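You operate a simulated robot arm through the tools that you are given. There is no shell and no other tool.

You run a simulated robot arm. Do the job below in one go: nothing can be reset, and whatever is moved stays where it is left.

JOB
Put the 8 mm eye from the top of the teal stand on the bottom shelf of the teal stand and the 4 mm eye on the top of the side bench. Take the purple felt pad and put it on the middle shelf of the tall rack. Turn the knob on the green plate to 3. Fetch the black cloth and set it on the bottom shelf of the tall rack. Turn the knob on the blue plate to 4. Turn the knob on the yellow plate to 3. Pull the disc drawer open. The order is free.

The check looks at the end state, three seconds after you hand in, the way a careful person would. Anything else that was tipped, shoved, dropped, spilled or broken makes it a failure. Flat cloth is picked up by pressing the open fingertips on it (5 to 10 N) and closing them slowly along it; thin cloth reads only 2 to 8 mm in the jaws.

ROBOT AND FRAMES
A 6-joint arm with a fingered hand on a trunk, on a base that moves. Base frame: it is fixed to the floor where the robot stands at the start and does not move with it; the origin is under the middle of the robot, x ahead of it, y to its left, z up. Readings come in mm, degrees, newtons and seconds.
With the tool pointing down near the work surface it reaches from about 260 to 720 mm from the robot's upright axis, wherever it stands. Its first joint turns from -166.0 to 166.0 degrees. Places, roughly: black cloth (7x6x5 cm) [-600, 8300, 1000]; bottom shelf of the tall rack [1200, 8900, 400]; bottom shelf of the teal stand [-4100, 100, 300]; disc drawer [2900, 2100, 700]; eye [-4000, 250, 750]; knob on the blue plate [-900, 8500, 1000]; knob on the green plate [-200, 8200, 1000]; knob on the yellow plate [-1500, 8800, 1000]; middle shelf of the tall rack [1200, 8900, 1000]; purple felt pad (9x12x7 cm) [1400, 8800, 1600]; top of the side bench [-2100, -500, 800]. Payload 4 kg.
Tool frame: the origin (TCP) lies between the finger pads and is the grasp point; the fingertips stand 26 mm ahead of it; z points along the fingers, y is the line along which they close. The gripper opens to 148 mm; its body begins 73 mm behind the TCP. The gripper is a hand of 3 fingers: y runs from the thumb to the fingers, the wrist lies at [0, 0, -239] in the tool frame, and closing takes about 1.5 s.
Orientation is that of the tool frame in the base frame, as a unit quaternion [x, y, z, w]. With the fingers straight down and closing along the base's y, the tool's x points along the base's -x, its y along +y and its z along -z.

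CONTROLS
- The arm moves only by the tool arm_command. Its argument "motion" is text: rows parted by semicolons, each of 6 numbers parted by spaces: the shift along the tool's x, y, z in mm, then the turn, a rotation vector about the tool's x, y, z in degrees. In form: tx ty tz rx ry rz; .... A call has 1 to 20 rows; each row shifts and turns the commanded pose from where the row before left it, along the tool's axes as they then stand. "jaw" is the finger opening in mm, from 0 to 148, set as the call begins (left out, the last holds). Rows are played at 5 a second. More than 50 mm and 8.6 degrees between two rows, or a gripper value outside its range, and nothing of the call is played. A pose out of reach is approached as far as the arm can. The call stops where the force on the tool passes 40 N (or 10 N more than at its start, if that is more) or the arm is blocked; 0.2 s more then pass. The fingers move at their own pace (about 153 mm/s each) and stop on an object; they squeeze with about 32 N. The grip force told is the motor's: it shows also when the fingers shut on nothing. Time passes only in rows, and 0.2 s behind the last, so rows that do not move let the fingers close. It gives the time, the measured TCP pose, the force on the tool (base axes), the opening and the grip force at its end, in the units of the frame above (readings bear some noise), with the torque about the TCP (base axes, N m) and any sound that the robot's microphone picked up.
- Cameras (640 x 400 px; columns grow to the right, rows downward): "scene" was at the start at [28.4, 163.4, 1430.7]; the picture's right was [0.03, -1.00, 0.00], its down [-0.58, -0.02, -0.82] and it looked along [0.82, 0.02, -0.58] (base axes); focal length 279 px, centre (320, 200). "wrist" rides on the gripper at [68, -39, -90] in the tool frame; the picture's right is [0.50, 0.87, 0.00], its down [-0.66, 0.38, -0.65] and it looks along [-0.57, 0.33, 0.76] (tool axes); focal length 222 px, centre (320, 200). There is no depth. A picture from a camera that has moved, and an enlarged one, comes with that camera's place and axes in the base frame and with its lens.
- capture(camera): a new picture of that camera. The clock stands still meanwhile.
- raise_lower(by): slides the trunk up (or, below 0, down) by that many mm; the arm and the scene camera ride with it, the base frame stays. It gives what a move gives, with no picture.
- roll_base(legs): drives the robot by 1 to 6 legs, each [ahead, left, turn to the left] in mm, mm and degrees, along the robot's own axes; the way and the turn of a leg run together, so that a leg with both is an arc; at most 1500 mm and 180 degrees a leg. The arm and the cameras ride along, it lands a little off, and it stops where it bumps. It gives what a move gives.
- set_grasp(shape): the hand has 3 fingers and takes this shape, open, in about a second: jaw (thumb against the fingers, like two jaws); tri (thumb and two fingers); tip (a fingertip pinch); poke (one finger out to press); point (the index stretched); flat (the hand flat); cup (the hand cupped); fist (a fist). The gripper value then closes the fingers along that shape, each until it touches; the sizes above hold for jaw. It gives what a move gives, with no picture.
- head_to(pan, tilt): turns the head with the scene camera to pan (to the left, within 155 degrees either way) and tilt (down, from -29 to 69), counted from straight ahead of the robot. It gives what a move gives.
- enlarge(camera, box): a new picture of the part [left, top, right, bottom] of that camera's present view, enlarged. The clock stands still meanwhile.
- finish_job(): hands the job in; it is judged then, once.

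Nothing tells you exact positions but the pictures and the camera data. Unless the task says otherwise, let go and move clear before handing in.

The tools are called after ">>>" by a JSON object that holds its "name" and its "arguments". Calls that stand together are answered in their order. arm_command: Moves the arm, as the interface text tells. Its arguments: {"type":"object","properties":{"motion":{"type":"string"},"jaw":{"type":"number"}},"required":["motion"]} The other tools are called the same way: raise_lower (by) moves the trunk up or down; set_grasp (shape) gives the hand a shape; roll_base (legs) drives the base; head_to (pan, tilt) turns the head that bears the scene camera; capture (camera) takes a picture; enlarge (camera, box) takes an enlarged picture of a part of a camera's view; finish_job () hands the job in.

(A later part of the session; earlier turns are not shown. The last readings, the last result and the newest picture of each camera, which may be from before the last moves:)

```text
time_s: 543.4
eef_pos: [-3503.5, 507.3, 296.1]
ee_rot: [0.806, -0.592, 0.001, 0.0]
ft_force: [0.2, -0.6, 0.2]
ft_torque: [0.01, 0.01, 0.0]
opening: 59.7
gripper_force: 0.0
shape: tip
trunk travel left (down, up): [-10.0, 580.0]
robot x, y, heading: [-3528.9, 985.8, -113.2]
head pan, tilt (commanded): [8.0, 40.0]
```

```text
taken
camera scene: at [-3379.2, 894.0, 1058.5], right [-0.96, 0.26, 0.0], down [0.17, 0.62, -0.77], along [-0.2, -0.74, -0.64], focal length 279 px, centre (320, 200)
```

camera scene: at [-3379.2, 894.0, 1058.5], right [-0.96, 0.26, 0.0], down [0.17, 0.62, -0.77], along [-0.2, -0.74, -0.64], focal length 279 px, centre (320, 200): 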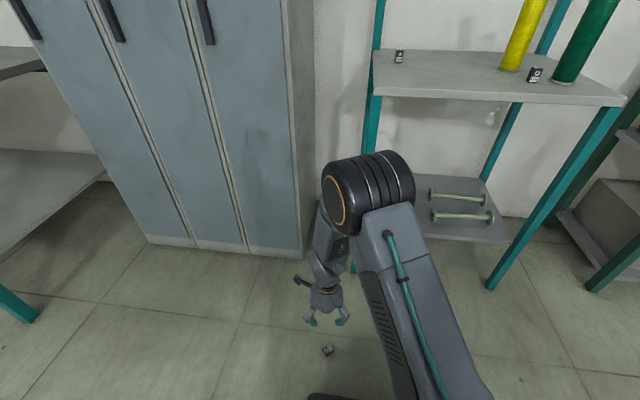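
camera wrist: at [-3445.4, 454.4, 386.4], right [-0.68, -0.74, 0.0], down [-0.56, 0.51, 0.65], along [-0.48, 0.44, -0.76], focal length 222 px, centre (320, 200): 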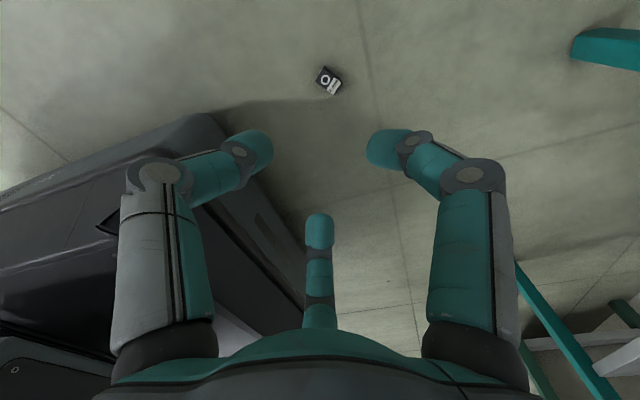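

>>> {"name": "arm_command", "arguments": {"motion": "0 0 45 0 0 0; 0 0 45 0 0 0; 0 0 45 0 0 0; 0 0 40 0 0 0; 0 0 30 0 0 0; 0 0 0 0 0 0", "jaw": 60}}

>>> {"name": "capture", "arguments": {"camera": "wrist"}}

>>> {"name": "enlarge", "arguments": {"camera": "scene", "box": [280, 290, 376, 370]}}

```text
time_s: 544.8
eef_pos: [-3503.2, 507.6, 91.4]
ee_rot: [0.806, -0.592, 0.0, 0.0]
ft_force: [-0.3, -0.4, 0.8]
ft_torque: [0.02, 0.02, -0.01]
opening: 59.6
gripper_force: 0.0
shape: tip
trunk travel left (down, up): [-10.0, 580.0]
robot x, y, heading: [-3527.3, 984.3, -113.3]
head pan, tilt (commanded): [8.0, 40.0]
```

```text
taken
camera wrist: at [-3446.0, 454.7, 181.7], right [-0.68, -0.74, 0.0], down [-0.56, 0.51, 0.65], along [-0.48, 0.44, -0.76], focal length 222 px, centre (320, 200)
```

wrist: 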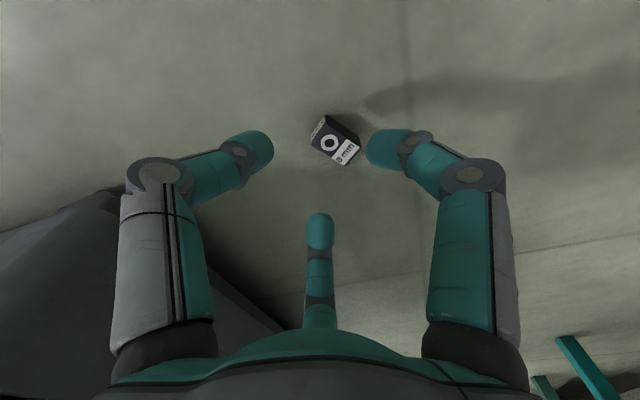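

```text
5.00 times, centred on (328, 330) of scene
camera zoom: at [-3379.3, 893.9, 1058.5], right [-0.96, 0.26, 0.0], down [0.17, 0.62, -0.77], along [-0.2, -0.74, -0.64], focal length 1395 px, centre (280, -450)
```

zoom: 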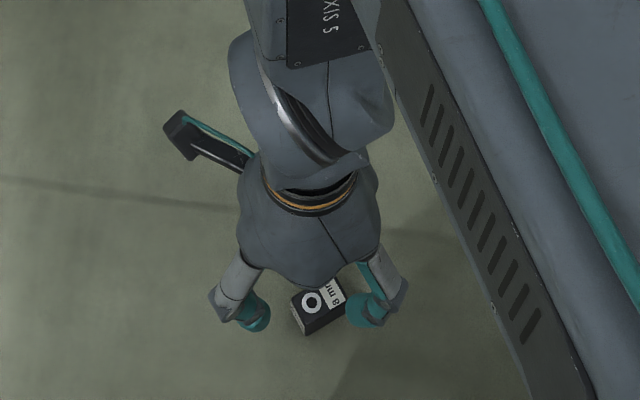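

>>> {"name": "enlarge", "arguments": {"camera": "wrist", "box": [290, 100, 386, 172]}}

```text
5.56 times, centred on (338, 136) of wrist
camera zoom: at [-3446.0, 454.7, 181.7], right [-0.68, -0.74, 0.0], down [-0.56, 0.51, 0.65], along [-0.48, 0.44, -0.76], focal length 1234 px, centre (220, 556)
```

zoom: 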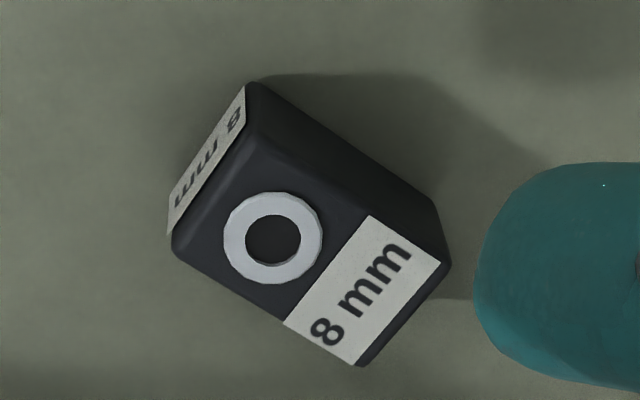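

>>> {"name": "arm_command", "arguments": {"motion": "1.4 0 28 0 0 1.2; 1.4 0 28 0 0 1.3; 0 0 0 0 0 0", "jaw": 52}}

>>> {"name": "enlarge", "arguments": {"camera": "wrist", "box": [230, 100, 410, 240]}}

```text
time_s: 545.6
eef_pos: [-3503.4, 505.1, 34.4]
ee_rot: [0.793, -0.609, 0.0, 0.0]
ft_force: [-0.1, 0.8, -1.0]
ft_torque: [-0.01, -0.04, 0.0]
opening: 52.2
gripper_force: 0.1
shape: tip
trunk travel left (down, up): [-10.0, 580.0]
robot x, y, heading: [-3527.5, 985.9, -113.2]
head pan, tilt (commanded): [8.0, 40.0]
```

```text
2.86 times, centred on (320, 170) of wrist
camera zoom: at [-3448.0, 449.5, 125.8], right [-0.71, -0.71, 0.0], down [-0.54, 0.53, 0.65], along [-0.46, 0.46, -0.76], focal length 635 px, centre (320, 286)
```

zoom: 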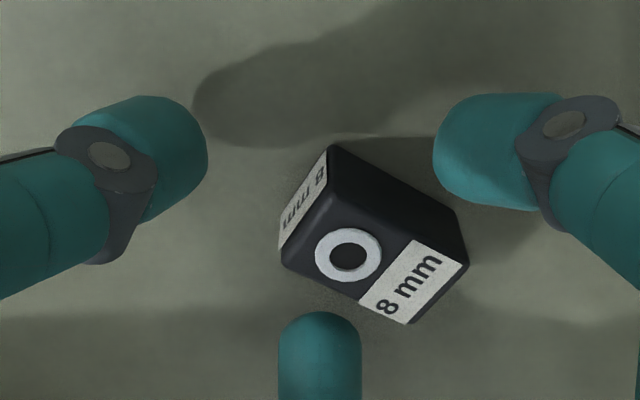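

>>> {"name": "arm_command", "arguments": {"motion": "0 0 2.5 0 0 0; 0 0 0 0 0 0; 0 0 0 0 0 0", "jaw": 38}}

>>> {"name": "arm_command", "arguments": {"motion": "0 0 1.5 0 0 0; 0 0 0 0 0 0", "jaw": 38}}

>>> {"name": "enlarge", "arguments": {"camera": "wrist", "box": [230, 100, 410, 240]}}

```text
time_s: 546.4
eef_pos: [-3502.4, 505.2, 33.0]
ee_rot: [0.793, -0.609, 0.0, 0.0]
ft_force: [-0.7, 0.1, 0.4]
ft_torque: [-0.03, 0.0, -0.01]
opening: 38.3
gripper_force: 0.1
shape: tip
trunk travel left (down, up): [-10.0, 580.0]
robot x, y, heading: [-3530.8, 986.2, -113.5]
head pan, tilt (commanded): [8.0, 40.0]
```

```text
time_s: 547.0
eef_pos: [-3502.4, 505.2, 32.1]
ee_rot: [0.794, -0.608, 0.0, 0.001]
ft_force: [0.1, -0.1, -0.3]
ft_torque: [0.0, 0.0, -0.02]
opening: 38.4
gripper_force: 0.0
shape: tip
trunk travel left (down, up): [-10.0, 580.0]
robot x, y, heading: [-3529.0, 984.8, -113.0]
head pan, tilt (commanded): [8.0, 40.0]
```

```text
2.86 times, centred on (320, 170) of wrist
camera zoom: at [-3447.5, 449.5, 121.7], right [-0.71, -0.71, 0.0], down [-0.54, 0.53, 0.65], along [-0.46, 0.46, -0.76], focal length 635 px, centre (320, 286)
```

zoom: 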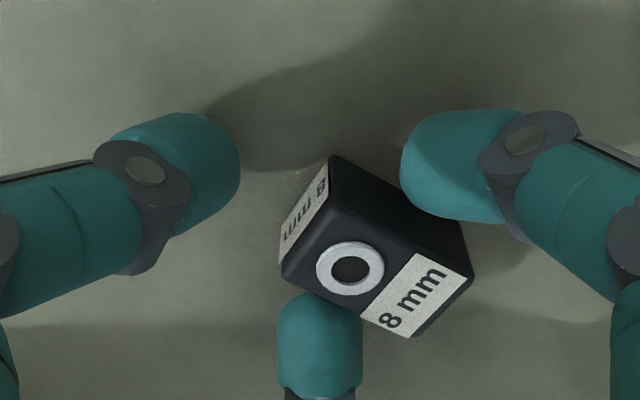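

>>> {"name": "arm_command", "arguments": {"motion": "0 0 1.5 0 0 0; 0 0 0 0 0 0", "jaw": 38}}

>>> {"name": "arm_command", "arguments": {"motion": "0 0 0 0 0 0; 0 0 0 0 0 0; 0 0 0 0 0 0; 0 0 0 0 0 0; 0 0 0 0 0 0; 0 0 0 0 0 0", "jaw": 0}}

>>> {"name": "enlarge", "arguments": {"camera": "wrist", "box": [230, 100, 410, 240]}}

```text
time_s: 547.6
eef_pos: [-3502.6, 505.5, 30.1]
ee_rot: [0.794, -0.608, -0.001, 0.0]
ft_force: [0.7, -0.4, 0.1]
ft_torque: [-0.02, -0.01, 0.0]
opening: 38.5
gripper_force: 0.0
shape: tip
trunk travel left (down, up): [-10.0, 580.0]
robot x, y, heading: [-3530.0, 986.8, -113.6]
head pan, tilt (commanded): [8.0, 40.0]
```

```text
time_s: 549.0
eef_pos: [-3503.3, 505.3, 29.9]
ee_rot: [0.794, -0.608, 0.0, -0.001]
ft_force: [-0.1, -0.6, -0.1]
ft_torque: [-0.02, 0.01, 0.01]
opening: 11.9
gripper_force: 31.9
shape: tip
trunk travel left (down, up): [-10.0, 580.0]
robot x, y, heading: [-3530.1, 986.3, -113.3]
head pan, tilt (commanded): [8.0, 40.0]
```

```text
2.86 times, centred on (320, 170) of wrist
camera zoom: at [-3447.5, 449.5, 120.2], right [-0.71, -0.71, 0.0], down [-0.54, 0.53, 0.65], along [-0.46, 0.46, -0.76], focal length 635 px, centre (320, 286)
```

zoom: 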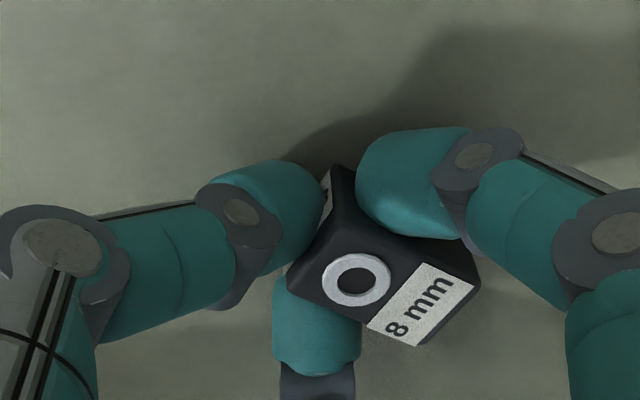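

>>> {"name": "arm_command", "arguments": {"motion": "0 0 -5 0 0 0; 0 0 -10 0 0 0; 0 0 -20 0 0 0; 0 0 -25 0 0 0; 0 0 0 0 0 0", "jaw": 0}}

>>> {"name": "enlarge", "arguments": {"camera": "wrist", "box": [230, 100, 410, 240]}}

>>> {"name": "enlarge", "arguments": {"camera": "scene", "box": [280, 270, 376, 370]}}

```text
time_s: 550.2
eef_pos: [-3503.0, 505.0, 89.6]
ee_rot: [0.794, -0.608, -0.001, -0.001]
ft_force: [0.9, 0.2, 0.1]
ft_torque: [-0.02, 0.01, -0.01]
opening: 12.0
gripper_force: 31.5
shape: tip
trunk travel left (down, up): [-10.0, 580.0]
robot x, y, heading: [-3528.8, 982.6, -113.3]
head pan, tilt (commanded): [8.0, 40.0]
```

```text
2.86 times, centred on (320, 170) of wrist
camera zoom: at [-3447.9, 449.4, 179.5], right [-0.71, -0.71, 0.0], down [-0.54, 0.53, 0.65], along [-0.46, 0.46, -0.76], focal length 635 px, centre (320, 286)
```

zoom: 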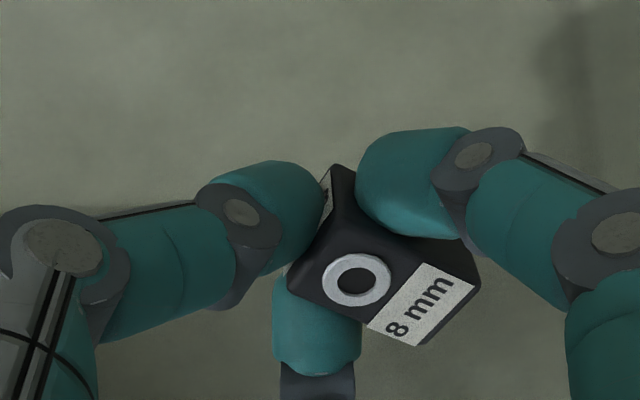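

```text
4.00 times, centred on (328, 320) of scene
camera zoom: at [-3379.3, 893.9, 1058.5], right [-0.96, 0.26, 0.0], down [0.17, 0.62, -0.77], along [-0.2, -0.74, -0.64], focal length 1116 px, centre (288, -280)
```

zoom: 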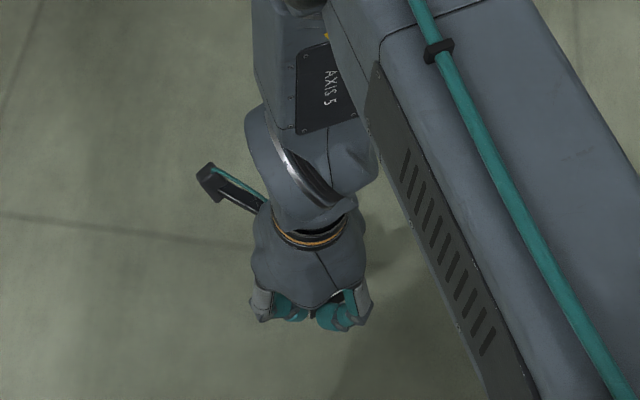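

The eye is held, its top end at the thumb. I'll raise it, move the hand forward and centre it, then roll and pitch the hand so the eye ends up upright.

>>> {"name": "raise_lower", "arguments": {"by": 250}}

>>> {"name": "arm_command", "arguments": {"motion": "0 0 -40 0 0 0; 0 0 -40 0 0 0; 1.7 39.7 -8 0 0 0; 1.7 39.7 -8 0 0 0; 1.7 39.7 0 0 0 0; 1.7 39.7 0 0 0 0; 1.7 39.5 0 0 0 0; 0 0 0 0 0 0", "jaw": 0}}

>>> {"name": "arm_command", "arguments": {"motion": "0 0 0 0 0 -8.3; 0 0 0 0 0 -8.3; 0 0 0 0 0 -8.3; 0 0 0 0 0 -8.3; 0 0 0 0 0 -8.3; 0 0 0 0 0 -8.3; 0 0 0 0 0 -8.3; 0 0 0 0 0 -8.3; 0 0 0 0 0 -8.3; 0 0 0 0 0 -8.3; 0 0 0 0 0 -8.3; 0 0 0 0 0 -8.3; 0 0 0 0 0 -8.3; 0 0 0 0 0 -8.3; 0 0 0 0 0 0", "jaw": 0}}

>>> {"name": "arm_command", "arguments": {"motion": "0 0 0 0 0 -8.3; 0 0 0 0 0 -8.3; 0 0 0 0 0 -8.3; 0 0 0 0 0 -8.3; 0 0 0 0 0 -8.3; 0 0 0 0 0 -8.3; 0 0 0 0 0 -8.3; 0 0 0 0 0 -8.3; 0 0 0 0 0 -8.3; 0 0 0 0 0 -8.3; 0 0 0 0 0 -8.3; 0 0 0 0 0 -8.3; 0 0 0 0 0 -8.3; 0 0 0 0 0 -8; 0 0 0 0 0 0", "jaw": 0}}

```text
time_s: 552.8
eef_pos: [-3502.8, 504.8, 338.5]
ee_rot: [0.793, -0.609, 0.0, 0.0]
ft_force: [-0.3, -0.5, -0.2]
ft_torque: [-0.02, -0.01, 0.0]
opening: 12.3
gripper_force: 31.7
shape: tip
trunk travel left (down, up): [-260.0, 330.0]
robot x, y, heading: [-3528.6, 987.0, -113.4]
head pan, tilt (commanded): [8.0, 40.0]
```

```text
time_s: 554.6
eef_pos: [-3691.9, 444.9, 435.1]
ee_rot: [0.794, -0.607, 0.0, 0.0]
ft_force: [0.5, 0.0, 0.4]
ft_torque: [0.0, 0.01, 0.02]
opening: 11.7
gripper_force: 32.7
shape: tip
trunk travel left (down, up): [-260.0, 330.0]
robot x, y, heading: [-3525.1, 988.7, -113.3]
head pan, tilt (commanded): [8.0, 40.0]
```

```text
time_s: 557.8
eef_pos: [-3692.5, 444.2, 435.8]
ee_rot: [0.936, 0.353, 0.0, -0.001]
ft_force: [0.2, 0.3, -0.4]
ft_torque: [-0.01, 0.0, 0.01]
opening: 11.9
gripper_force: 31.9
shape: tip
trunk travel left (down, up): [-260.0, 330.0]
robot x, y, heading: [-3528.9, 986.3, -113.3]
head pan, tilt (commanded): [8.0, 40.0]
```

```text
time_s: 561.0
eef_pos: [-3685.8, 448.9, 433.8]
ee_rot: [0.2, 0.98, -0.001, -0.011]
ft_force: [0.5, -0.3, -0.8]
ft_torque: [0.03, 0.0, 0.01]
opening: 11.6
gripper_force: 31.9
shape: tip
out of reach, approached as far as the arm can: row 14
trunk travel left (down, up): [-260.0, 330.0]
robot x, y, heading: [-3530.3, 984.5, -113.4]
head pan, tilt (commanded): [8.0, 40.0]
```

>>> {"name": "arm_command", "arguments": {"motion": "0 0 0 8.2 0 0; 0 0 0 8.2 0 0; 0 0 0 8.2 0 0; 0 0 0 8.2 0 0; 0 0 0 8.2 0 0; 0 0 0 0 0 0", "jaw": 0}}

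>>> {"name": "capture", "arguments": {"camera": "wrist"}}

>>> {"name": "capture", "arguments": {"camera": "scene"}}

```text
time_s: 562.4
eef_pos: [-3686.4, 453.9, 431.1]
ee_rot: [0.186, 0.918, -0.343, -0.07]
ft_force: [-0.5, 0.3, -1.1]
ft_torque: [0.01, -0.02, -0.02]
opening: 11.7
gripper_force: 32.0
shape: tip
out of reach, approached as far as the arm can: row 2
trunk travel left (down, up): [-260.0, 330.0]
robot x, y, heading: [-3529.1, 984.0, -113.3]
head pan, tilt (commanded): [8.0, 40.0]
```

```text
taken
camera wrist: at [-3737.3, 506.3, 525.4], right [-0.21, 0.8, -0.57], down [0.88, 0.4, 0.25], along [0.42, -0.45, -0.79], focal length 222 px, centre (320, 200)
```

wrist: 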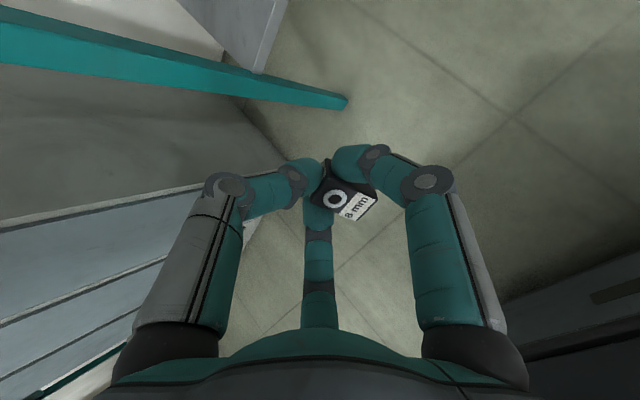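

```text
taken
camera scene: at [-3379.3, 893.9, 1308.5], right [-0.96, 0.26, 0.0], down [0.17, 0.62, -0.77], along [-0.2, -0.74, -0.64], focal length 279 px, centre (320, 200)
```

scene: 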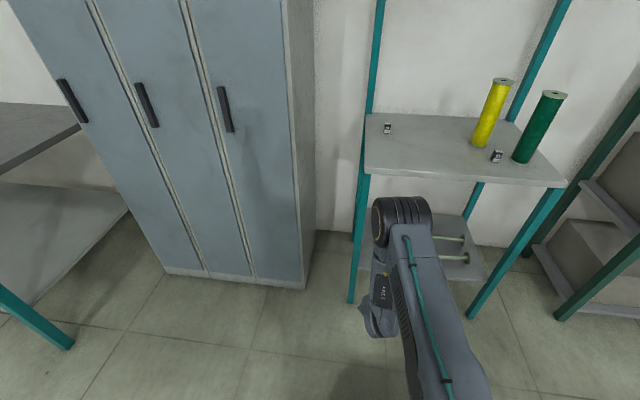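

>>> {"name": "arm_command", "arguments": {"motion": "0 0 0 8.17 0 0; 0 0 0 8.17 0 0; 0 0 0 8.17 0 0; 0 0 0 8.17 0 0; 0 0 0 8.17 0 0; 0 0 0 8.17 0 0; 0 0 0 0 0 -5.7; 0 0 0 0 0 0", "jaw": 0}}

>>> {"name": "capture", "arguments": {"camera": "wrist"}}

>>> {"name": "enlarge", "arguments": {"camera": "scene", "box": [320, 180, 480, 340]}}

```text
time_s: 564.2
eef_pos: [-3686.2, 451.8, 432.4]
ee_rot: [0.105, 0.699, -0.686, -0.175]
ft_force: [0.8, 0.4, -0.4]
ft_torque: [0.01, -0.01, 0.02]
opening: 11.8
gripper_force: 32.0
shape: tip
trunk travel left (down, up): [-260.0, 330.0]
robot x, y, heading: [-3531.1, 985.0, -113.1]
head pan, tilt (commanded): [8.0, 40.0]
```

```text
taken
camera wrist: at [-3709.6, 559.7, 477.3], right [-0.54, 0.23, -0.81], down [0.82, 0.36, -0.44], along [0.19, -0.9, -0.38], focal length 222 px, centre (320, 200)
```

wrist: 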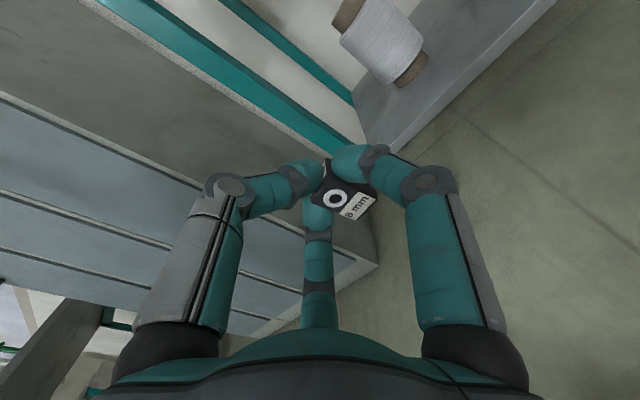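

```text
2.50 times, centred on (400, 260) of scene
camera zoom: at [-3379.3, 893.9, 1308.5], right [-0.96, 0.26, 0.0], down [0.17, 0.62, -0.77], along [-0.2, -0.74, -0.64], focal length 698 px, centre (120, 50)
```

zoom: 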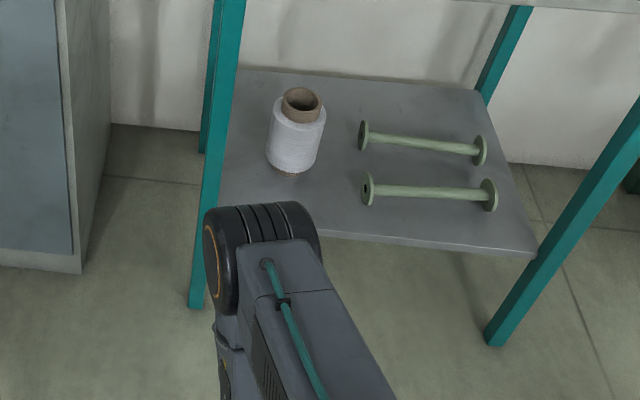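

The eye is upright in the hand now and the bottom shelf is in clear view. I'll move in front of the free front-left area and lower to just above the shelf.

>>> {"name": "roll_base", "arguments": {"legs": [[0, -41, 0], [195, 0, 0]]}}

>>> {"name": "raise_lower", "arguments": {"by": -92}}

>>> {"name": "capture", "arguments": {"camera": "wrist"}}

>>> {"name": "capture", "arguments": {"camera": "scene"}}

```text
time_s: 566.2
eef_pos: [-3800.2, 290.0, 431.5]
ee_rot: [0.106, 0.7, -0.685, -0.174]
ft_force: [0.6, 0.0, -1.4]
ft_torque: [0.03, -0.02, 0.02]
opening: 11.6
gripper_force: 32.2
shape: tip
trunk travel left (down, up): [-260.0, 330.0]
robot x, y, heading: [-3645.3, 827.9, -113.5]
head pan, tilt (commanded): [8.0, 40.0]
```

```text
time_s: 567.5
eef_pos: [-3801.8, 288.0, 340.6]
ee_rot: [0.106, 0.7, -0.684, -0.175]
ft_force: [-0.2, 0.2, -0.2]
ft_torque: [0.0, 0.01, -0.02]
opening: 11.3
gripper_force: 31.1
shape: tip
trunk travel left (down, up): [-168.0, 422.0]
robot x, y, heading: [-3643.6, 820.1, -113.6]
head pan, tilt (commanded): [8.0, 40.0]
```

```text
taken
camera wrist: at [-3824.5, 397.6, 385.4], right [-0.54, 0.23, -0.81], down [0.82, 0.36, -0.44], along [0.19, -0.9, -0.38], focal length 222 px, centre (320, 200)
```

wrist: 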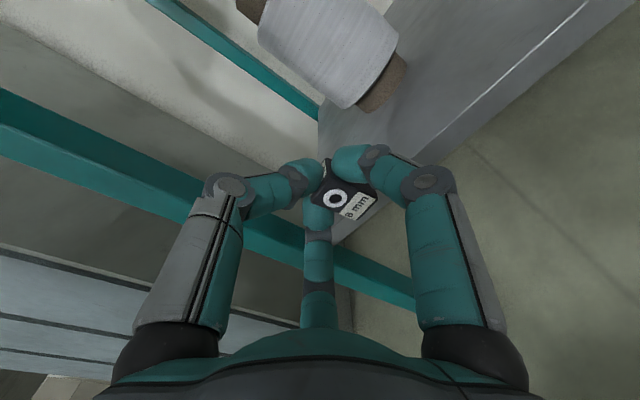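

```text
taken
camera scene: at [-3493.9, 731.5, 1216.5], right [-0.96, 0.26, 0.0], down [0.17, 0.62, -0.77], along [-0.2, -0.74, -0.64], focal length 279 px, centre (320, 200)
```

scene: 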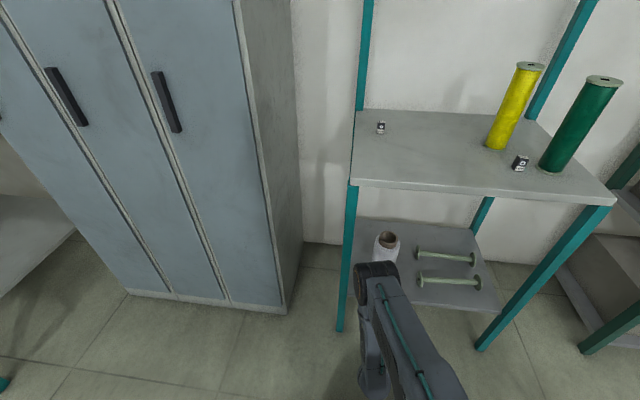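

>>> {"name": "arm_command", "arguments": {"motion": "0 0 22 0 0 0; 0 0 22 0 0 0; 0 0 21 0 0 0; -1.2 11.9 0 0 0 0; 0 0 0 0 0 0", "jaw": 0}}

>>> {"name": "capture", "arguments": {"camera": "wrist"}}

>>> {"name": "enlarge", "arguments": {"camera": "scene", "box": [330, 210, 450, 310]}}

```text
time_s: 568.7
eef_pos: [-3827.2, 230.4, 328.1]
ee_rot: [0.106, 0.7, -0.684, -0.175]
ft_force: [0.1, 0.6, -0.7]
ft_torque: [0.01, -0.01, -0.03]
opening: 11.3
gripper_force: 32.1
shape: tip
trunk travel left (down, up): [-168.0, 422.0]
robot x, y, heading: [-3642.5, 823.0, -113.3]
head pan, tilt (commanded): [8.0, 40.0]
```

```text
taken
camera wrist: at [-3849.9, 337.6, 373.6], right [-0.54, 0.23, -0.81], down [0.82, 0.36, -0.44], along [0.19, -0.9, -0.38], focal length 222 px, centre (320, 200)
```

wrist: 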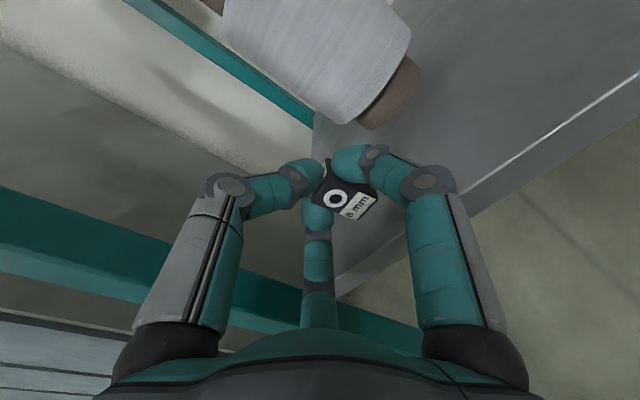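

```text
4.00 times, centred on (390, 260) of scene
camera zoom: at [-3493.9, 731.5, 1216.5], right [-0.96, 0.26, 0.0], down [0.17, 0.62, -0.77], along [-0.2, -0.74, -0.64], focal length 1116 px, centre (40, -40)
```

zoom: 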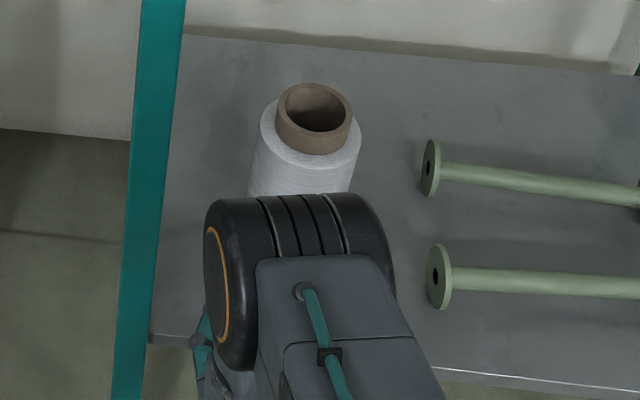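

>>> {"name": "arm_command", "arguments": {"motion": "-0.5 5 0 0 0 0; -0.5 5 0 0 0 0; 0 0 0 0 0 0", "jaw": 0}}

>>> {"name": "enlarge", "arguments": {"camera": "wrist", "box": [240, 120, 440, 260]}}

```text
time_s: 569.5
eef_pos: [-3827.2, 230.3, 318.3]
ee_rot: [0.106, 0.7, -0.684, -0.174]
ft_force: [0.1, 0.8, -0.6]
ft_torque: [0.01, -0.01, 0.01]
opening: 11.5
gripper_force: 32.0
shape: tip
trunk travel left (down, up): [-168.0, 422.0]
robot x, y, heading: [-3641.1, 824.8, -113.4]
head pan, tilt (commanded): [8.0, 40.0]
```

```text
2.86 times, centred on (340, 190) of wrist
camera zoom: at [-3850.1, 337.7, 363.5], right [-0.54, 0.23, -0.81], down [0.82, 0.36, -0.44], along [0.19, -0.9, -0.38], focal length 635 px, centre (263, 229)
```

zoom: 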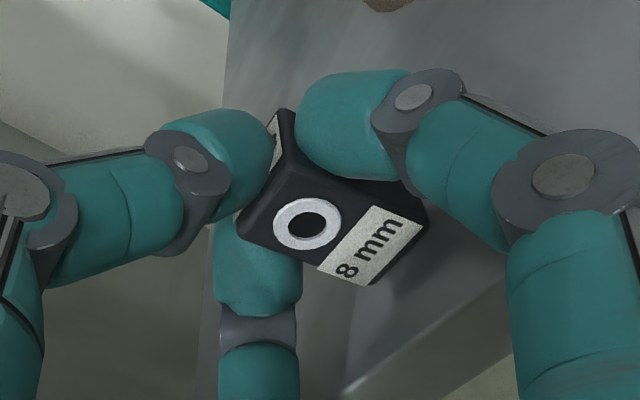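

>>> {"name": "arm_command", "arguments": {"motion": "-0.2 2 0 0 0 0; 0 0 0 0 0 0", "jaw": 0}}

```text
time_s: 570.1
eef_pos: [-3826.3, 229.5, 315.5]
ee_rot: [0.106, 0.7, -0.684, -0.175]
ft_force: [0.1, 0.1, 0.4]
ft_torque: [0.02, 0.0, 0.03]
opening: 11.7
gripper_force: 31.8
shape: tip
trunk travel left (down, up): [-168.0, 422.0]
robot x, y, heading: [-3643.8, 824.1, -113.6]
head pan, tilt (commanded): [8.0, 40.0]
```

>>> {"name": "arm_command", "arguments": {"motion": "-0.2 2 0 0 0 0; 0 0 0 0 0 0", "jaw": 0}}

```text
time_s: 570.7
eef_pos: [-3827.8, 230.1, 314.2]
ee_rot: [0.105, 0.699, -0.686, -0.175]
ft_force: [-2.3, -0.9, 7.1]
ft_torque: [-0.06, 0.03, -0.04]
opening: 11.8
gripper_force: 32.7
shape: tip
trunk travel left (down, up): [-168.0, 422.0]
robot x, y, heading: [-3645.4, 821.9, -112.8]
head pan, tilt (commanded): [8.0, 40.0]
```

Contact at about 7 N. I'll open the fingers a little to release it.

>>> {"name": "arm_command", "arguments": {"motion": "0 0 0 0 0 0; 0 0 0 0 0 0; 0 0 0 0 0 0", "jaw": 42}}

>>> {"name": "enlarge", "arguments": {"camera": "wrist", "box": [240, 120, 440, 260]}}

```text
time_s: 571.5
eef_pos: [-3826.9, 230.3, 313.4]
ee_rot: [0.106, 0.7, -0.684, -0.175]
ft_force: [-0.4, 1.9, 3.5]
ft_torque: [0.03, -0.14, 0.13]
opening: 40.7
gripper_force: 0.1
shape: tip
trunk travel left (down, up): [-168.0, 422.0]
robot x, y, heading: [-3641.7, 820.7, -113.4]
head pan, tilt (commanded): [8.0, 40.0]
```

```text
2.86 times, centred on (340, 190) of wrist
camera zoom: at [-3850.0, 337.8, 359.4], right [-0.54, 0.23, -0.81], down [0.82, 0.36, -0.44], along [0.19, -0.9, -0.38], focal length 635 px, centre (263, 229)
```

zoom: 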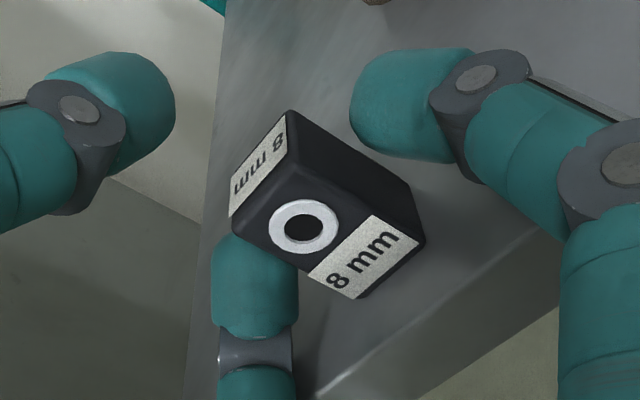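

The eye stands upright on the bottom shelf. I'll lift the hand 2 mm and draw straight back.

>>> {"name": "arm_command", "arguments": {"motion": "0.2 -2 0 0 0 0; 0 0 -8 0 0 0; 0 0 -12 0 0 0; 0 0 -15 0 0 0; 0 0 -20 0 0 0; 0 0 -20 0 0 0; 0 0 0 0 0 0", "jaw": 44}}

>>> {"name": "capture", "arguments": {"camera": "wrist"}}

```text
time_s: 573.1
eef_pos: [-3795.9, 298.4, 315.7]
ee_rot: [0.107, 0.7, -0.684, -0.175]
ft_force: [0.4, -0.3, 0.0]
ft_torque: [0.0, -0.02, 0.0]
opening: 43.8
gripper_force: 0.1
shape: tip
trunk travel left (down, up): [-168.0, 422.0]
robot x, y, heading: [-3645.6, 822.1, -113.3]
head pan, tilt (commanded): [8.0, 40.0]
```

```text
taken
camera wrist: at [-3819.8, 406.0, 361.8], right [-0.54, 0.23, -0.81], down [0.82, 0.36, -0.44], along [0.19, -0.9, -0.38], focal length 222 px, centre (320, 200)
```

wrist: 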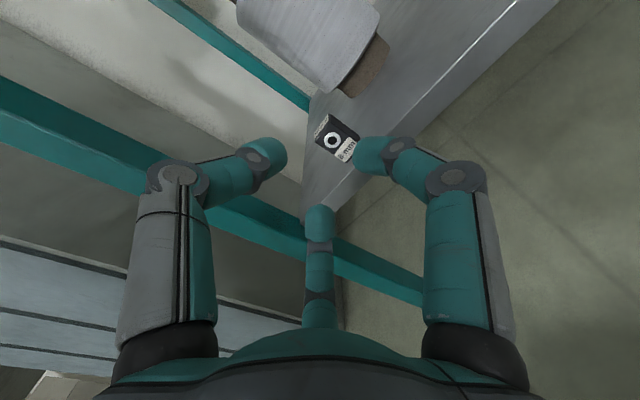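

Done: the 8 mm eye is on the bottom shelf, standing. I'll back off, raise the trunk and bring the hand back to pointing down for the 4 mm eye.

>>> {"name": "roll_base", "arguments": {"legs": [[-200, 0, 0]]}}

>>> {"name": "raise_lower", "arguments": {"by": 330}}

>>> {"name": "arm_command", "arguments": {"motion": "0 0 0 -8.2 0 0; 0 0 0 -8.2 0 0; 0 0 0 -8.2 0 0; 0 0 0 -8.2 0 0; 0 0 0 -8.2 0 0; 0 0 0 -8.2 0 0; 0 0 0 -8.2 0 0; 0 0 0 -8.2 0 0; 0 0 0 -8.2 0 0; 0 0 0 -8.2 0 0; 0 0 0 -8 0 0; 0 0 0 0 0 0", "jaw": 60}}

>>> {"name": "arm_command", "arguments": {"motion": "0 0 0 0 0 8.4; 0 0 0 0 0 8.4; 0 0 0 0 0 8.4; 0 0 0 0 0 8.4; 0 0 0 0 0 8.4; 0 0 0 0 0 8.4; 0 0 0 0 0 8.4; 0 0 0 0 0 8.4; 0 0 0 0 0 8.4; 0 0 0 0 0 8.4; 0 0 0 0 0 8.4; 0 0 0 0 0 0", "jaw": 60}}

>>> {"name": "arm_command", "arguments": {"motion": "0 0 0 0 0 8.4; 0 0 0 0 0 8.4; 0 0 0 0 0 8.4; 0 0 0 0 0 8.4; 0 0 0 0 0 8.4; 0 0 0 0 0 8.4; 0 0 0 0 0 8.4; 0 0 0 0 0 8.4; 0 0 0 0 0 8.4; 0 0 0 0 0 8.4; 0 0 0 0 0 8.4; 0 0 0 0 0 0", "jaw": 60}}

>>> {"name": "head_to", "arguments": {"pan": 0, "tilt": 40}}

>>> {"name": "capture", "arguments": {"camera": "scene"}}

```text
time_s: 574.7
eef_pos: [-3719.4, 481.3, 316.1]
ee_rot: [0.107, 0.7, -0.684, -0.175]
ft_force: [0.5, -0.2, -0.3]
ft_torque: [0.02, 0.02, 0.0]
opening: 43.7
gripper_force: 0.0
shape: tip
trunk travel left (down, up): [-168.0, 422.0]
robot x, y, heading: [-3566.8, 1006.7, -112.8]
head pan, tilt (commanded): [8.0, 40.0]
```

```text
time_s: 577.9
eef_pos: [-3719.3, 480.8, 646.4]
ee_rot: [0.106, 0.7, -0.684, -0.175]
ft_force: [-0.1, 0.1, 0.4]
ft_torque: [-0.01, 0.02, -0.02]
opening: 43.7
gripper_force: 0.0
shape: tip
trunk travel left (down, up): [-498.0, 92.0]
robot x, y, heading: [-3564.6, 1009.1, -113.4]
head pan, tilt (commanded): [8.0, 40.0]
```

```text
time_s: 580.5
eef_pos: [-3675.8, 557.7, 622.5]
ee_rot: [0.205, 0.979, -0.01, -0.004]
ft_force: [-0.4, 0.6, -0.3]
ft_torque: [-0.02, 0.03, 0.02]
opening: 60.0
gripper_force: 0.0
shape: tip
out of reach, approached as far as the arm can: row 8, 9, 10, 11
trunk travel left (down, up): [-498.0, 92.0]
robot x, y, heading: [-3568.8, 1009.6, -113.2]
head pan, tilt (commanded): [8.0, 40.0]
```

```text
time_s: 583.1
eef_pos: [-3671.7, 568.8, 618.8]
ee_rot: [0.848, 0.53, -0.024, -0.016]
ft_force: [-0.6, 0.1, -0.2]
ft_torque: [0.03, -0.02, 0.01]
opening: 59.8
gripper_force: 0.1
shape: tip
out of reach, approached as far as the arm can: row 1
trunk travel left (down, up): [-498.0, 92.0]
robot x, y, heading: [-3565.9, 1007.0, -113.2]
head pan, tilt (commanded): [8.0, 40.0]
```

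```text
time_s: 585.7
eef_pos: [-3671.6, 567.8, 619.5]
ee_rot: [0.969, -0.246, -0.029, 0.006]
ft_force: [0.5, 0.6, -0.3]
ft_torque: [0.02, 0.02, 0.0]
opening: 59.9
gripper_force: 0.3
shape: tip
trunk travel left (down, up): [-498.0, 92.0]
robot x, y, heading: [-3567.2, 1003.8, -113.2]
head pan, tilt (commanded): [8.0, 40.0]
```

```text
time_s: 586.4
eef_pos: [-3671.7, 568.6, 619.5]
ee_rot: [0.969, -0.244, -0.027, 0.006]
ft_force: [-0.2, -0.5, 0.4]
ft_torque: [0.04, -0.01, 0.0]
opening: 59.8
gripper_force: 0.1
shape: tip
trunk travel left (down, up): [-498.0, 92.0]
robot x, y, heading: [-3565.2, 1003.4, -113.2]
head pan, tilt (commanded): [0.0, 40.0]
```

```text
taken
camera scene: at [-3426.1, 918.6, 1546.5], right [-0.92, 0.4, 0.0], down [0.25, 0.59, -0.77], along [-0.3, -0.7, -0.64], focal length 279 px, centre (320, 200)
```

scene: 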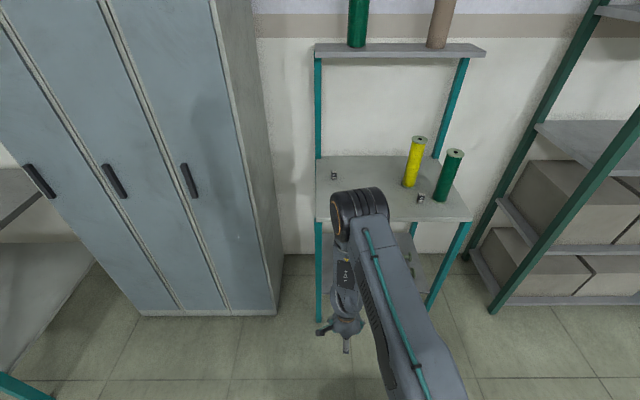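

>>> {"name": "arm_command", "arguments": {"motion": "0 0 -48 0 0 0; 0 0 -48 0 0 0; 0 0 -48 0 0 0; 0 0 -48 0 0 0; 0 0 -48 0 0 0; 0 0 -48 0 0 0; 0 0 -48 0 0 0; 0 0 -44 0 0 0; 0 0 0 0 0 0", "jaw": 60}}

>>> {"name": "roll_base", "arguments": {"legs": [[390, -20, 0]]}}

>>> {"name": "capture", "arguments": {"camera": "scene"}}

>>> {"name": "capture", "arguments": {"camera": "wrist"}}

```text
time_s: 588.4
eef_pos: [-3642.8, 641.0, 883.5]
ee_rot: [0.968, -0.245, -0.043, 0.019]
ft_force: [-0.1, 0.4, 0.6]
ft_torque: [-0.01, 0.0, 0.01]
opening: 59.9
gripper_force: 0.0
shape: tip
out of reach, approached as far as the arm can: row 4, 5, 6, 7, 8
trunk travel left (down, up): [-498.0, 92.0]
robot x, y, heading: [-3566.7, 1002.8, -113.3]
head pan, tilt (commanded): [0.0, 40.0]
```

```text
time_s: 590.9
eef_pos: [-3818.4, 287.5, 883.3]
ee_rot: [0.968, -0.246, -0.042, 0.019]
ft_force: [-0.3, 0.5, 0.0]
ft_torque: [-0.02, -0.04, 0.04]
opening: 59.8
gripper_force: 0.0
shape: tip
trunk travel left (down, up): [-498.0, 92.0]
robot x, y, heading: [-3741.5, 657.7, -113.4]
head pan, tilt (commanded): [0.0, 40.0]
```

```text
taken
camera scene: at [-3600.5, 565.5, 1546.5], right [-0.92, 0.4, 0.0], down [0.26, 0.59, -0.77], along [-0.3, -0.7, -0.64], focal length 279 px, centre (320, 200)
```

scene: 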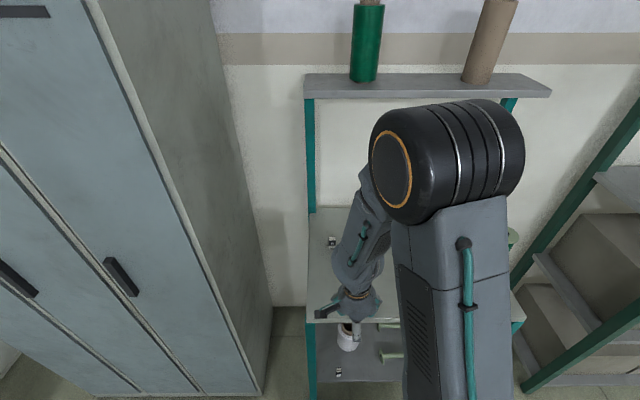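

```text
taken
camera wrist: at [-3732.8, 290.8, 966.1], right [0.03, -1.0, 0.01], down [-0.69, -0.01, 0.72], along [-0.72, -0.03, -0.69], focal length 222 px, centre (320, 200)
```

wrist: 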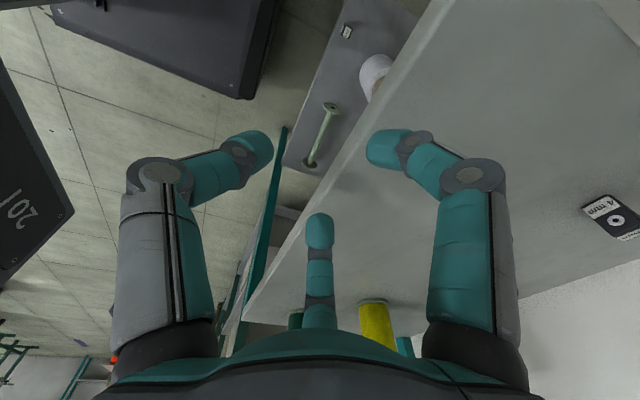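

>>> {"name": "arm_command", "arguments": {"motion": "0 0 0 3.3 4.1 0; 0 0 -30 0 0 0; 0 0 -30 0 0 0; 10.6 39.7 0 0 0 0; 10.6 39.7 0 0 0 0; 10.6 39.7 0 0 0 0; 10.6 39.7 0 0 0 0; 10.6 39.7 0 0 0 0; 0 0 0 0 0 0", "jaw": 60}}

>>> {"name": "capture", "arguments": {"camera": "wrist"}}

>>> {"name": "capture", "arguments": {"camera": "scene"}}

```text
time_s: 592.4
eef_pos: [-3844.4, 208.5, 848.8]
ee_rot: [0.969, -0.242, -0.052, 0.026]
ft_force: [0.5, 2.2, 21.6]
ft_torque: [0.85, -0.49, 0.1]
opening: 52.0
gripper_force: 0.1
shape: tip
out of reach, approached as far as the arm can: row 1, 2, 3, 4, 5, 6, 7
trunk travel left (down, up): [-498.0, 92.0]
robot x, y, heading: [-3741.2, 656.7, -113.3]
head pan, tilt (commanded): [0.0, 40.0]
stopped in row 7: the force on the tool passed its limit at 55 N (the readings are from after the stop); the commanded pose is now the measured one
```

```text
taken
camera wrist: at [-3756.5, 212.4, 929.5], right [0.03, -1.0, 0.02], down [-0.68, -0.01, 0.74], along [-0.74, -0.04, -0.68], focal length 222 px, centre (320, 200)
```

wrist: 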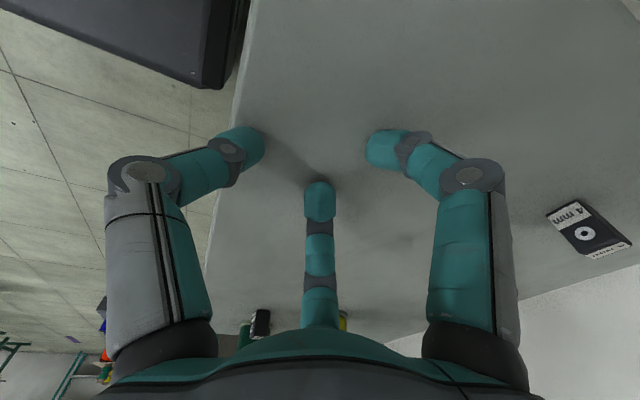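

```text
taken
camera scene: at [-3600.1, 566.9, 1547.0], right [-0.92, 0.4, 0.0], down [0.26, 0.59, -0.77], along [-0.3, -0.7, -0.64], focal length 279 px, centre (320, 200)
```

scene: 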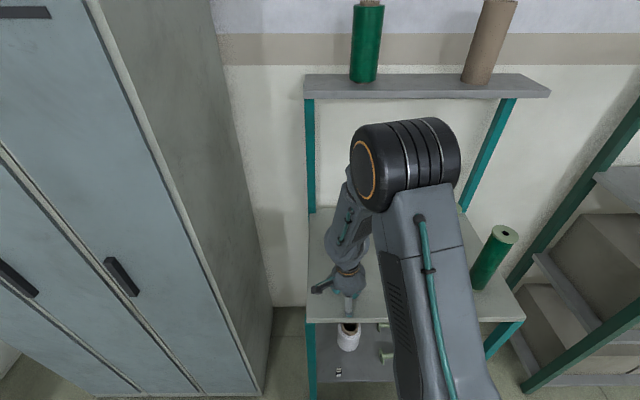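

The arm was too folded at this trunk height and the hand dipped onto the table; I stopped. I'll lift with the trunk first and check that nothing moved.

>>> {"name": "raise_lower", "arguments": {"by": 85}}

>>> {"name": "capture", "arguments": {"camera": "wrist"}}

>>> {"name": "capture", "arguments": {"camera": "scene"}}

```text
time_s: 593.6
eef_pos: [-3843.7, 207.4, 931.2]
ee_rot: [0.968, -0.244, -0.053, 0.025]
ft_force: [1.0, 0.4, -0.5]
ft_torque: [0.03, 0.0, 0.03]
opening: 8.7
gripper_force: 32.0
shape: tip
trunk travel left (down, up): [-583.0, 7.0]
robot x, y, heading: [-3738.3, 652.2, -113.3]
head pan, tilt (commanded): [0.0, 40.0]
```

```text
taken
camera wrist: at [-3756.5, 211.7, 1012.9], right [0.03, -1.0, 0.02], down [-0.68, -0.01, 0.74], along [-0.73, -0.04, -0.68], focal length 222 px, centre (320, 200)
```

wrist: 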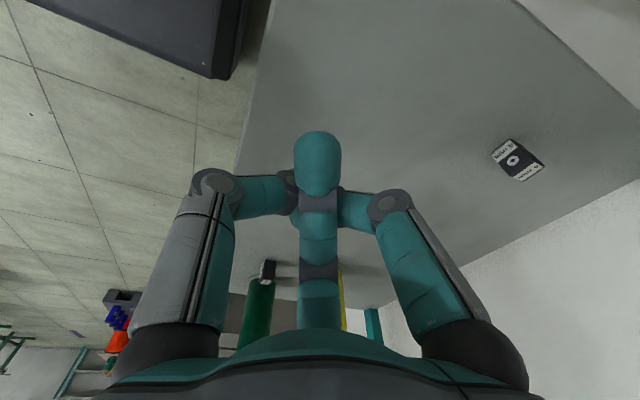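

```text
taken
camera scene: at [-3600.5, 565.3, 1631.5], right [-0.92, 0.4, 0.0], down [0.26, 0.59, -0.77], along [-0.3, -0.7, -0.64], focal length 279 px, centre (320, 200)
```

scene: 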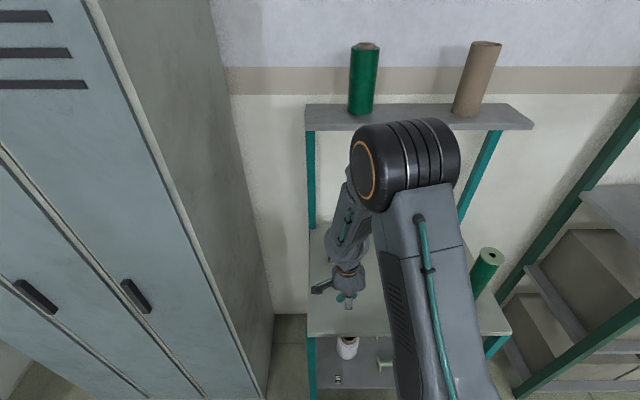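

Nothing was displaced. Now I extend the arm forward at safe height toward the 4 mm eye and straighten the tool.

>>> {"name": "arm_command", "arguments": {"motion": "0 0 0 0 0 0; 11.6 39 1.9 0 0 0; 11.6 39 1.9 0 0 0; 0 0 0 0 0 0", "jaw": 60}}

>>> {"name": "arm_command", "arguments": {"motion": "0 0 0 4.2 5.1 0; 0 0 0 0 0 0", "jaw": 60}}

```text
time_s: 594.6
eef_pos: [-3857.9, 151.1, 907.4]
ee_rot: [0.968, -0.243, -0.062, 0.035]
ft_force: [0.2, -0.1, 0.1]
ft_torque: [-0.04, -0.01, 0.01]
opening: 8.5
gripper_force: 32.3
shape: tip
out of reach, approached as far as the arm can: row 2, 3
trunk travel left (down, up): [-583.0, 7.0]
robot x, y, heading: [-3739.0, 655.0, -113.3]
head pan, tilt (commanded): [0.0, 40.0]
```

```text
time_s: 595.2
eef_pos: [-3857.3, 150.9, 907.9]
ee_rot: [0.968, -0.243, -0.062, 0.035]
ft_force: [0.7, -0.4, -0.3]
ft_torque: [-0.01, 0.0, -0.02]
opening: 8.5
gripper_force: 32.4
shape: tip
out of reach, approached as far as the arm can: row 1
trunk travel left (down, up): [-583.0, 7.0]
robot x, y, heading: [-3738.6, 654.2, -113.6]
head pan, tilt (commanded): [0.0, 40.0]
```

The arm is in an awkward fold and the fingers are jammed together. I'll back away from the stand, reset the hand shape, lower the trunk to the height that worked before, and re-approach.

>>> {"name": "roll_base", "arguments": {"legs": [[-320, 0, 0]]}}

>>> {"name": "set_grasp", "arguments": {"shape": "jaw"}}

>>> {"name": "raise_lower", "arguments": {"by": -173}}

>>> {"name": "capture", "arguments": {"camera": "wrist"}}

>>> {"name": "capture", "arguments": {"camera": "scene"}}

```text
time_s: 597.4
eef_pos: [-3729.1, 446.8, 908.6]
ee_rot: [0.967, -0.243, -0.062, 0.034]
ft_force: [0.1, 0.2, 0.7]
ft_torque: [-0.01, 0.02, -0.02]
opening: 8.8
gripper_force: 31.6
shape: tip
trunk travel left (down, up): [-583.0, 7.0]
robot x, y, heading: [-3610.5, 945.2, -113.5]
head pan, tilt (commanded): [0.0, 40.0]
```

```text
time_s: 598.3
eef_pos: [-3729.4, 444.9, 909.2]
ee_rot: [0.967, -0.243, -0.062, 0.035]
ft_force: [0.0, -0.6, 0.0]
ft_torque: [-0.01, -0.02, -0.03]
opening: 148.0
gripper_force: 0.0
shape: jaw
trunk travel left (down, up): [-583.0, 7.0]
robot x, y, heading: [-3612.4, 949.3, -113.6]
head pan, tilt (commanded): [0.0, 40.0]
```

```text
time_s: 600.2
eef_pos: [-3729.7, 446.3, 735.5]
ee_rot: [0.967, -0.243, -0.062, 0.034]
ft_force: [0.9, 0.4, 0.3]
ft_torque: [-0.01, 0.04, -0.02]
opening: 148.0
gripper_force: 0.0
shape: jaw
trunk travel left (down, up): [-410.0, 180.0]
robot x, y, heading: [-3609.4, 944.7, -113.6]
head pan, tilt (commanded): [0.0, 40.0]
```

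```text
taken
camera wrist: at [-3640.8, 451.5, 813.4], right [0.03, -1.0, 0.03], down [-0.66, 0.0, 0.75], along [-0.75, -0.05, -0.66], focal length 222 px, centre (320, 200)
```

wrist: 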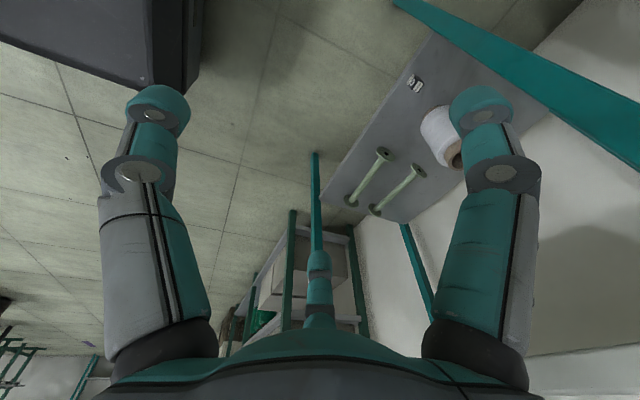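

```text
taken
camera scene: at [-3472.9, 860.0, 1458.6], right [-0.92, 0.4, 0.0], down [0.26, 0.59, -0.77], along [-0.3, -0.7, -0.64], focal length 279 px, centre (320, 200)
```

scene: 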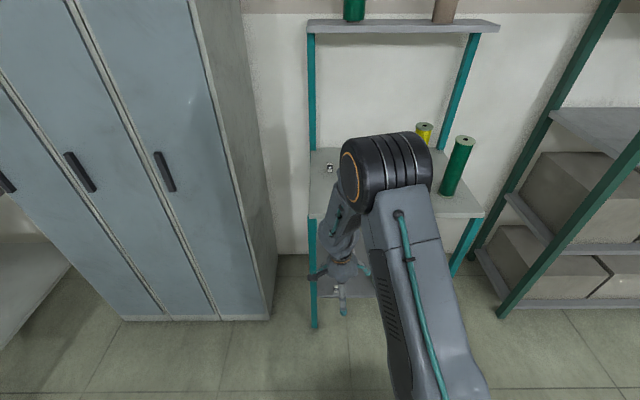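

>>> {"name": "arm_command", "arguments": {"motion": "-3.1 15.7 -38.6 0 0 0; -3.1 15.7 -38.6 0 0 0; 0 0 0 0 0 0", "jaw": 60}}

>>> {"name": "arm_command", "arguments": {"motion": "0 0 0 4 5 0; 0 0 0 0 0 0", "jaw": 60}}

```text
time_s: 601.0
eef_pos: [-3735.8, 455.1, 779.5]
ee_rot: [0.966, -0.243, -0.074, 0.047]
ft_force: [0.0, 0.0, 0.0]
ft_torque: [0.0, 0.01, -0.02]
opening: 60.3
gripper_force: 0.0
shape: jaw
out of reach, approached as far as the arm can: row 1, 2
trunk travel left (down, up): [-410.0, 180.0]
robot x, y, heading: [-3611.3, 946.9, -113.3]
head pan, tilt (commanded): [0.0, 40.0]
```

```text
time_s: 601.6
eef_pos: [-3735.0, 453.4, 780.7]
ee_rot: [0.966, -0.242, -0.075, 0.047]
ft_force: [0.9, 0.0, 0.5]
ft_torque: [-0.04, 0.0, -0.06]
opening: 60.0
gripper_force: 0.0
shape: jaw
out of reach, approached as far as the arm can: row 1
trunk travel left (down, up): [-410.0, 180.0]
robot x, y, heading: [-3608.0, 950.1, -113.7]
head pan, tilt (commanded): [0.0, 40.0]
```

>>> {"name": "arm_command", "arguments": {"motion": "1 24 2 0 0 0; 1 24 2 0 0 0; 0 0 0 0 0 0", "jaw": 60}}

>>> {"name": "head_to", "arguments": {"pan": -20, "tilt": 35}}

>>> {"name": "capture", "arguments": {"camera": "scene"}}

```text
time_s: 602.4
eef_pos: [-3753.8, 424.9, 767.2]
ee_rot: [0.965, -0.243, -0.08, 0.052]
ft_force: [1.1, 0.7, 0.1]
ft_torque: [0.04, 0.0, -0.03]
opening: 60.2
gripper_force: 0.0
shape: jaw
out of reach, approached as far as the arm can: row 1, 2
trunk travel left (down, up): [-410.0, 180.0]
robot x, y, heading: [-3613.6, 945.8, -113.6]
head pan, tilt (commanded): [0.0, 40.0]
```

```text
time_s: 603.3
eef_pos: [-3754.4, 425.1, 767.5]
ee_rot: [0.966, -0.242, -0.08, 0.052]
ft_force: [0.0, 0.3, 0.5]
ft_torque: [-0.02, 0.01, 0.0]
opening: 60.1
gripper_force: 0.0
shape: jaw
trunk travel left (down, up): [-410.0, 180.0]
robot x, y, heading: [-3611.0, 949.4, -113.3]
head pan, tilt (commanded): [-20.0, 35.0]
```

```text
taken
camera scene: at [-3499.6, 873.9, 1466.1], right [-0.73, 0.69, 0.0], down [0.39, 0.42, -0.82], along [-0.56, -0.59, -0.57], focal length 279 px, centre (320, 200)
```

scene: 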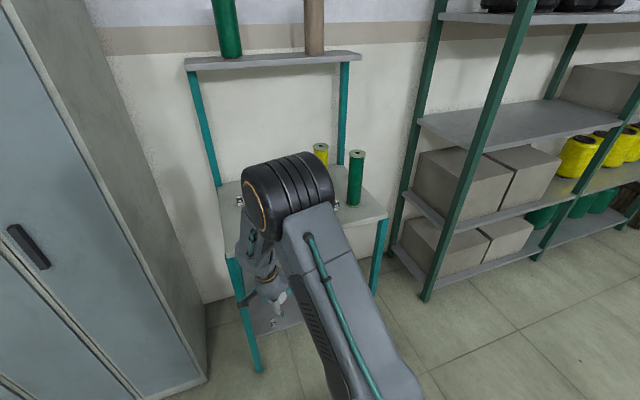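

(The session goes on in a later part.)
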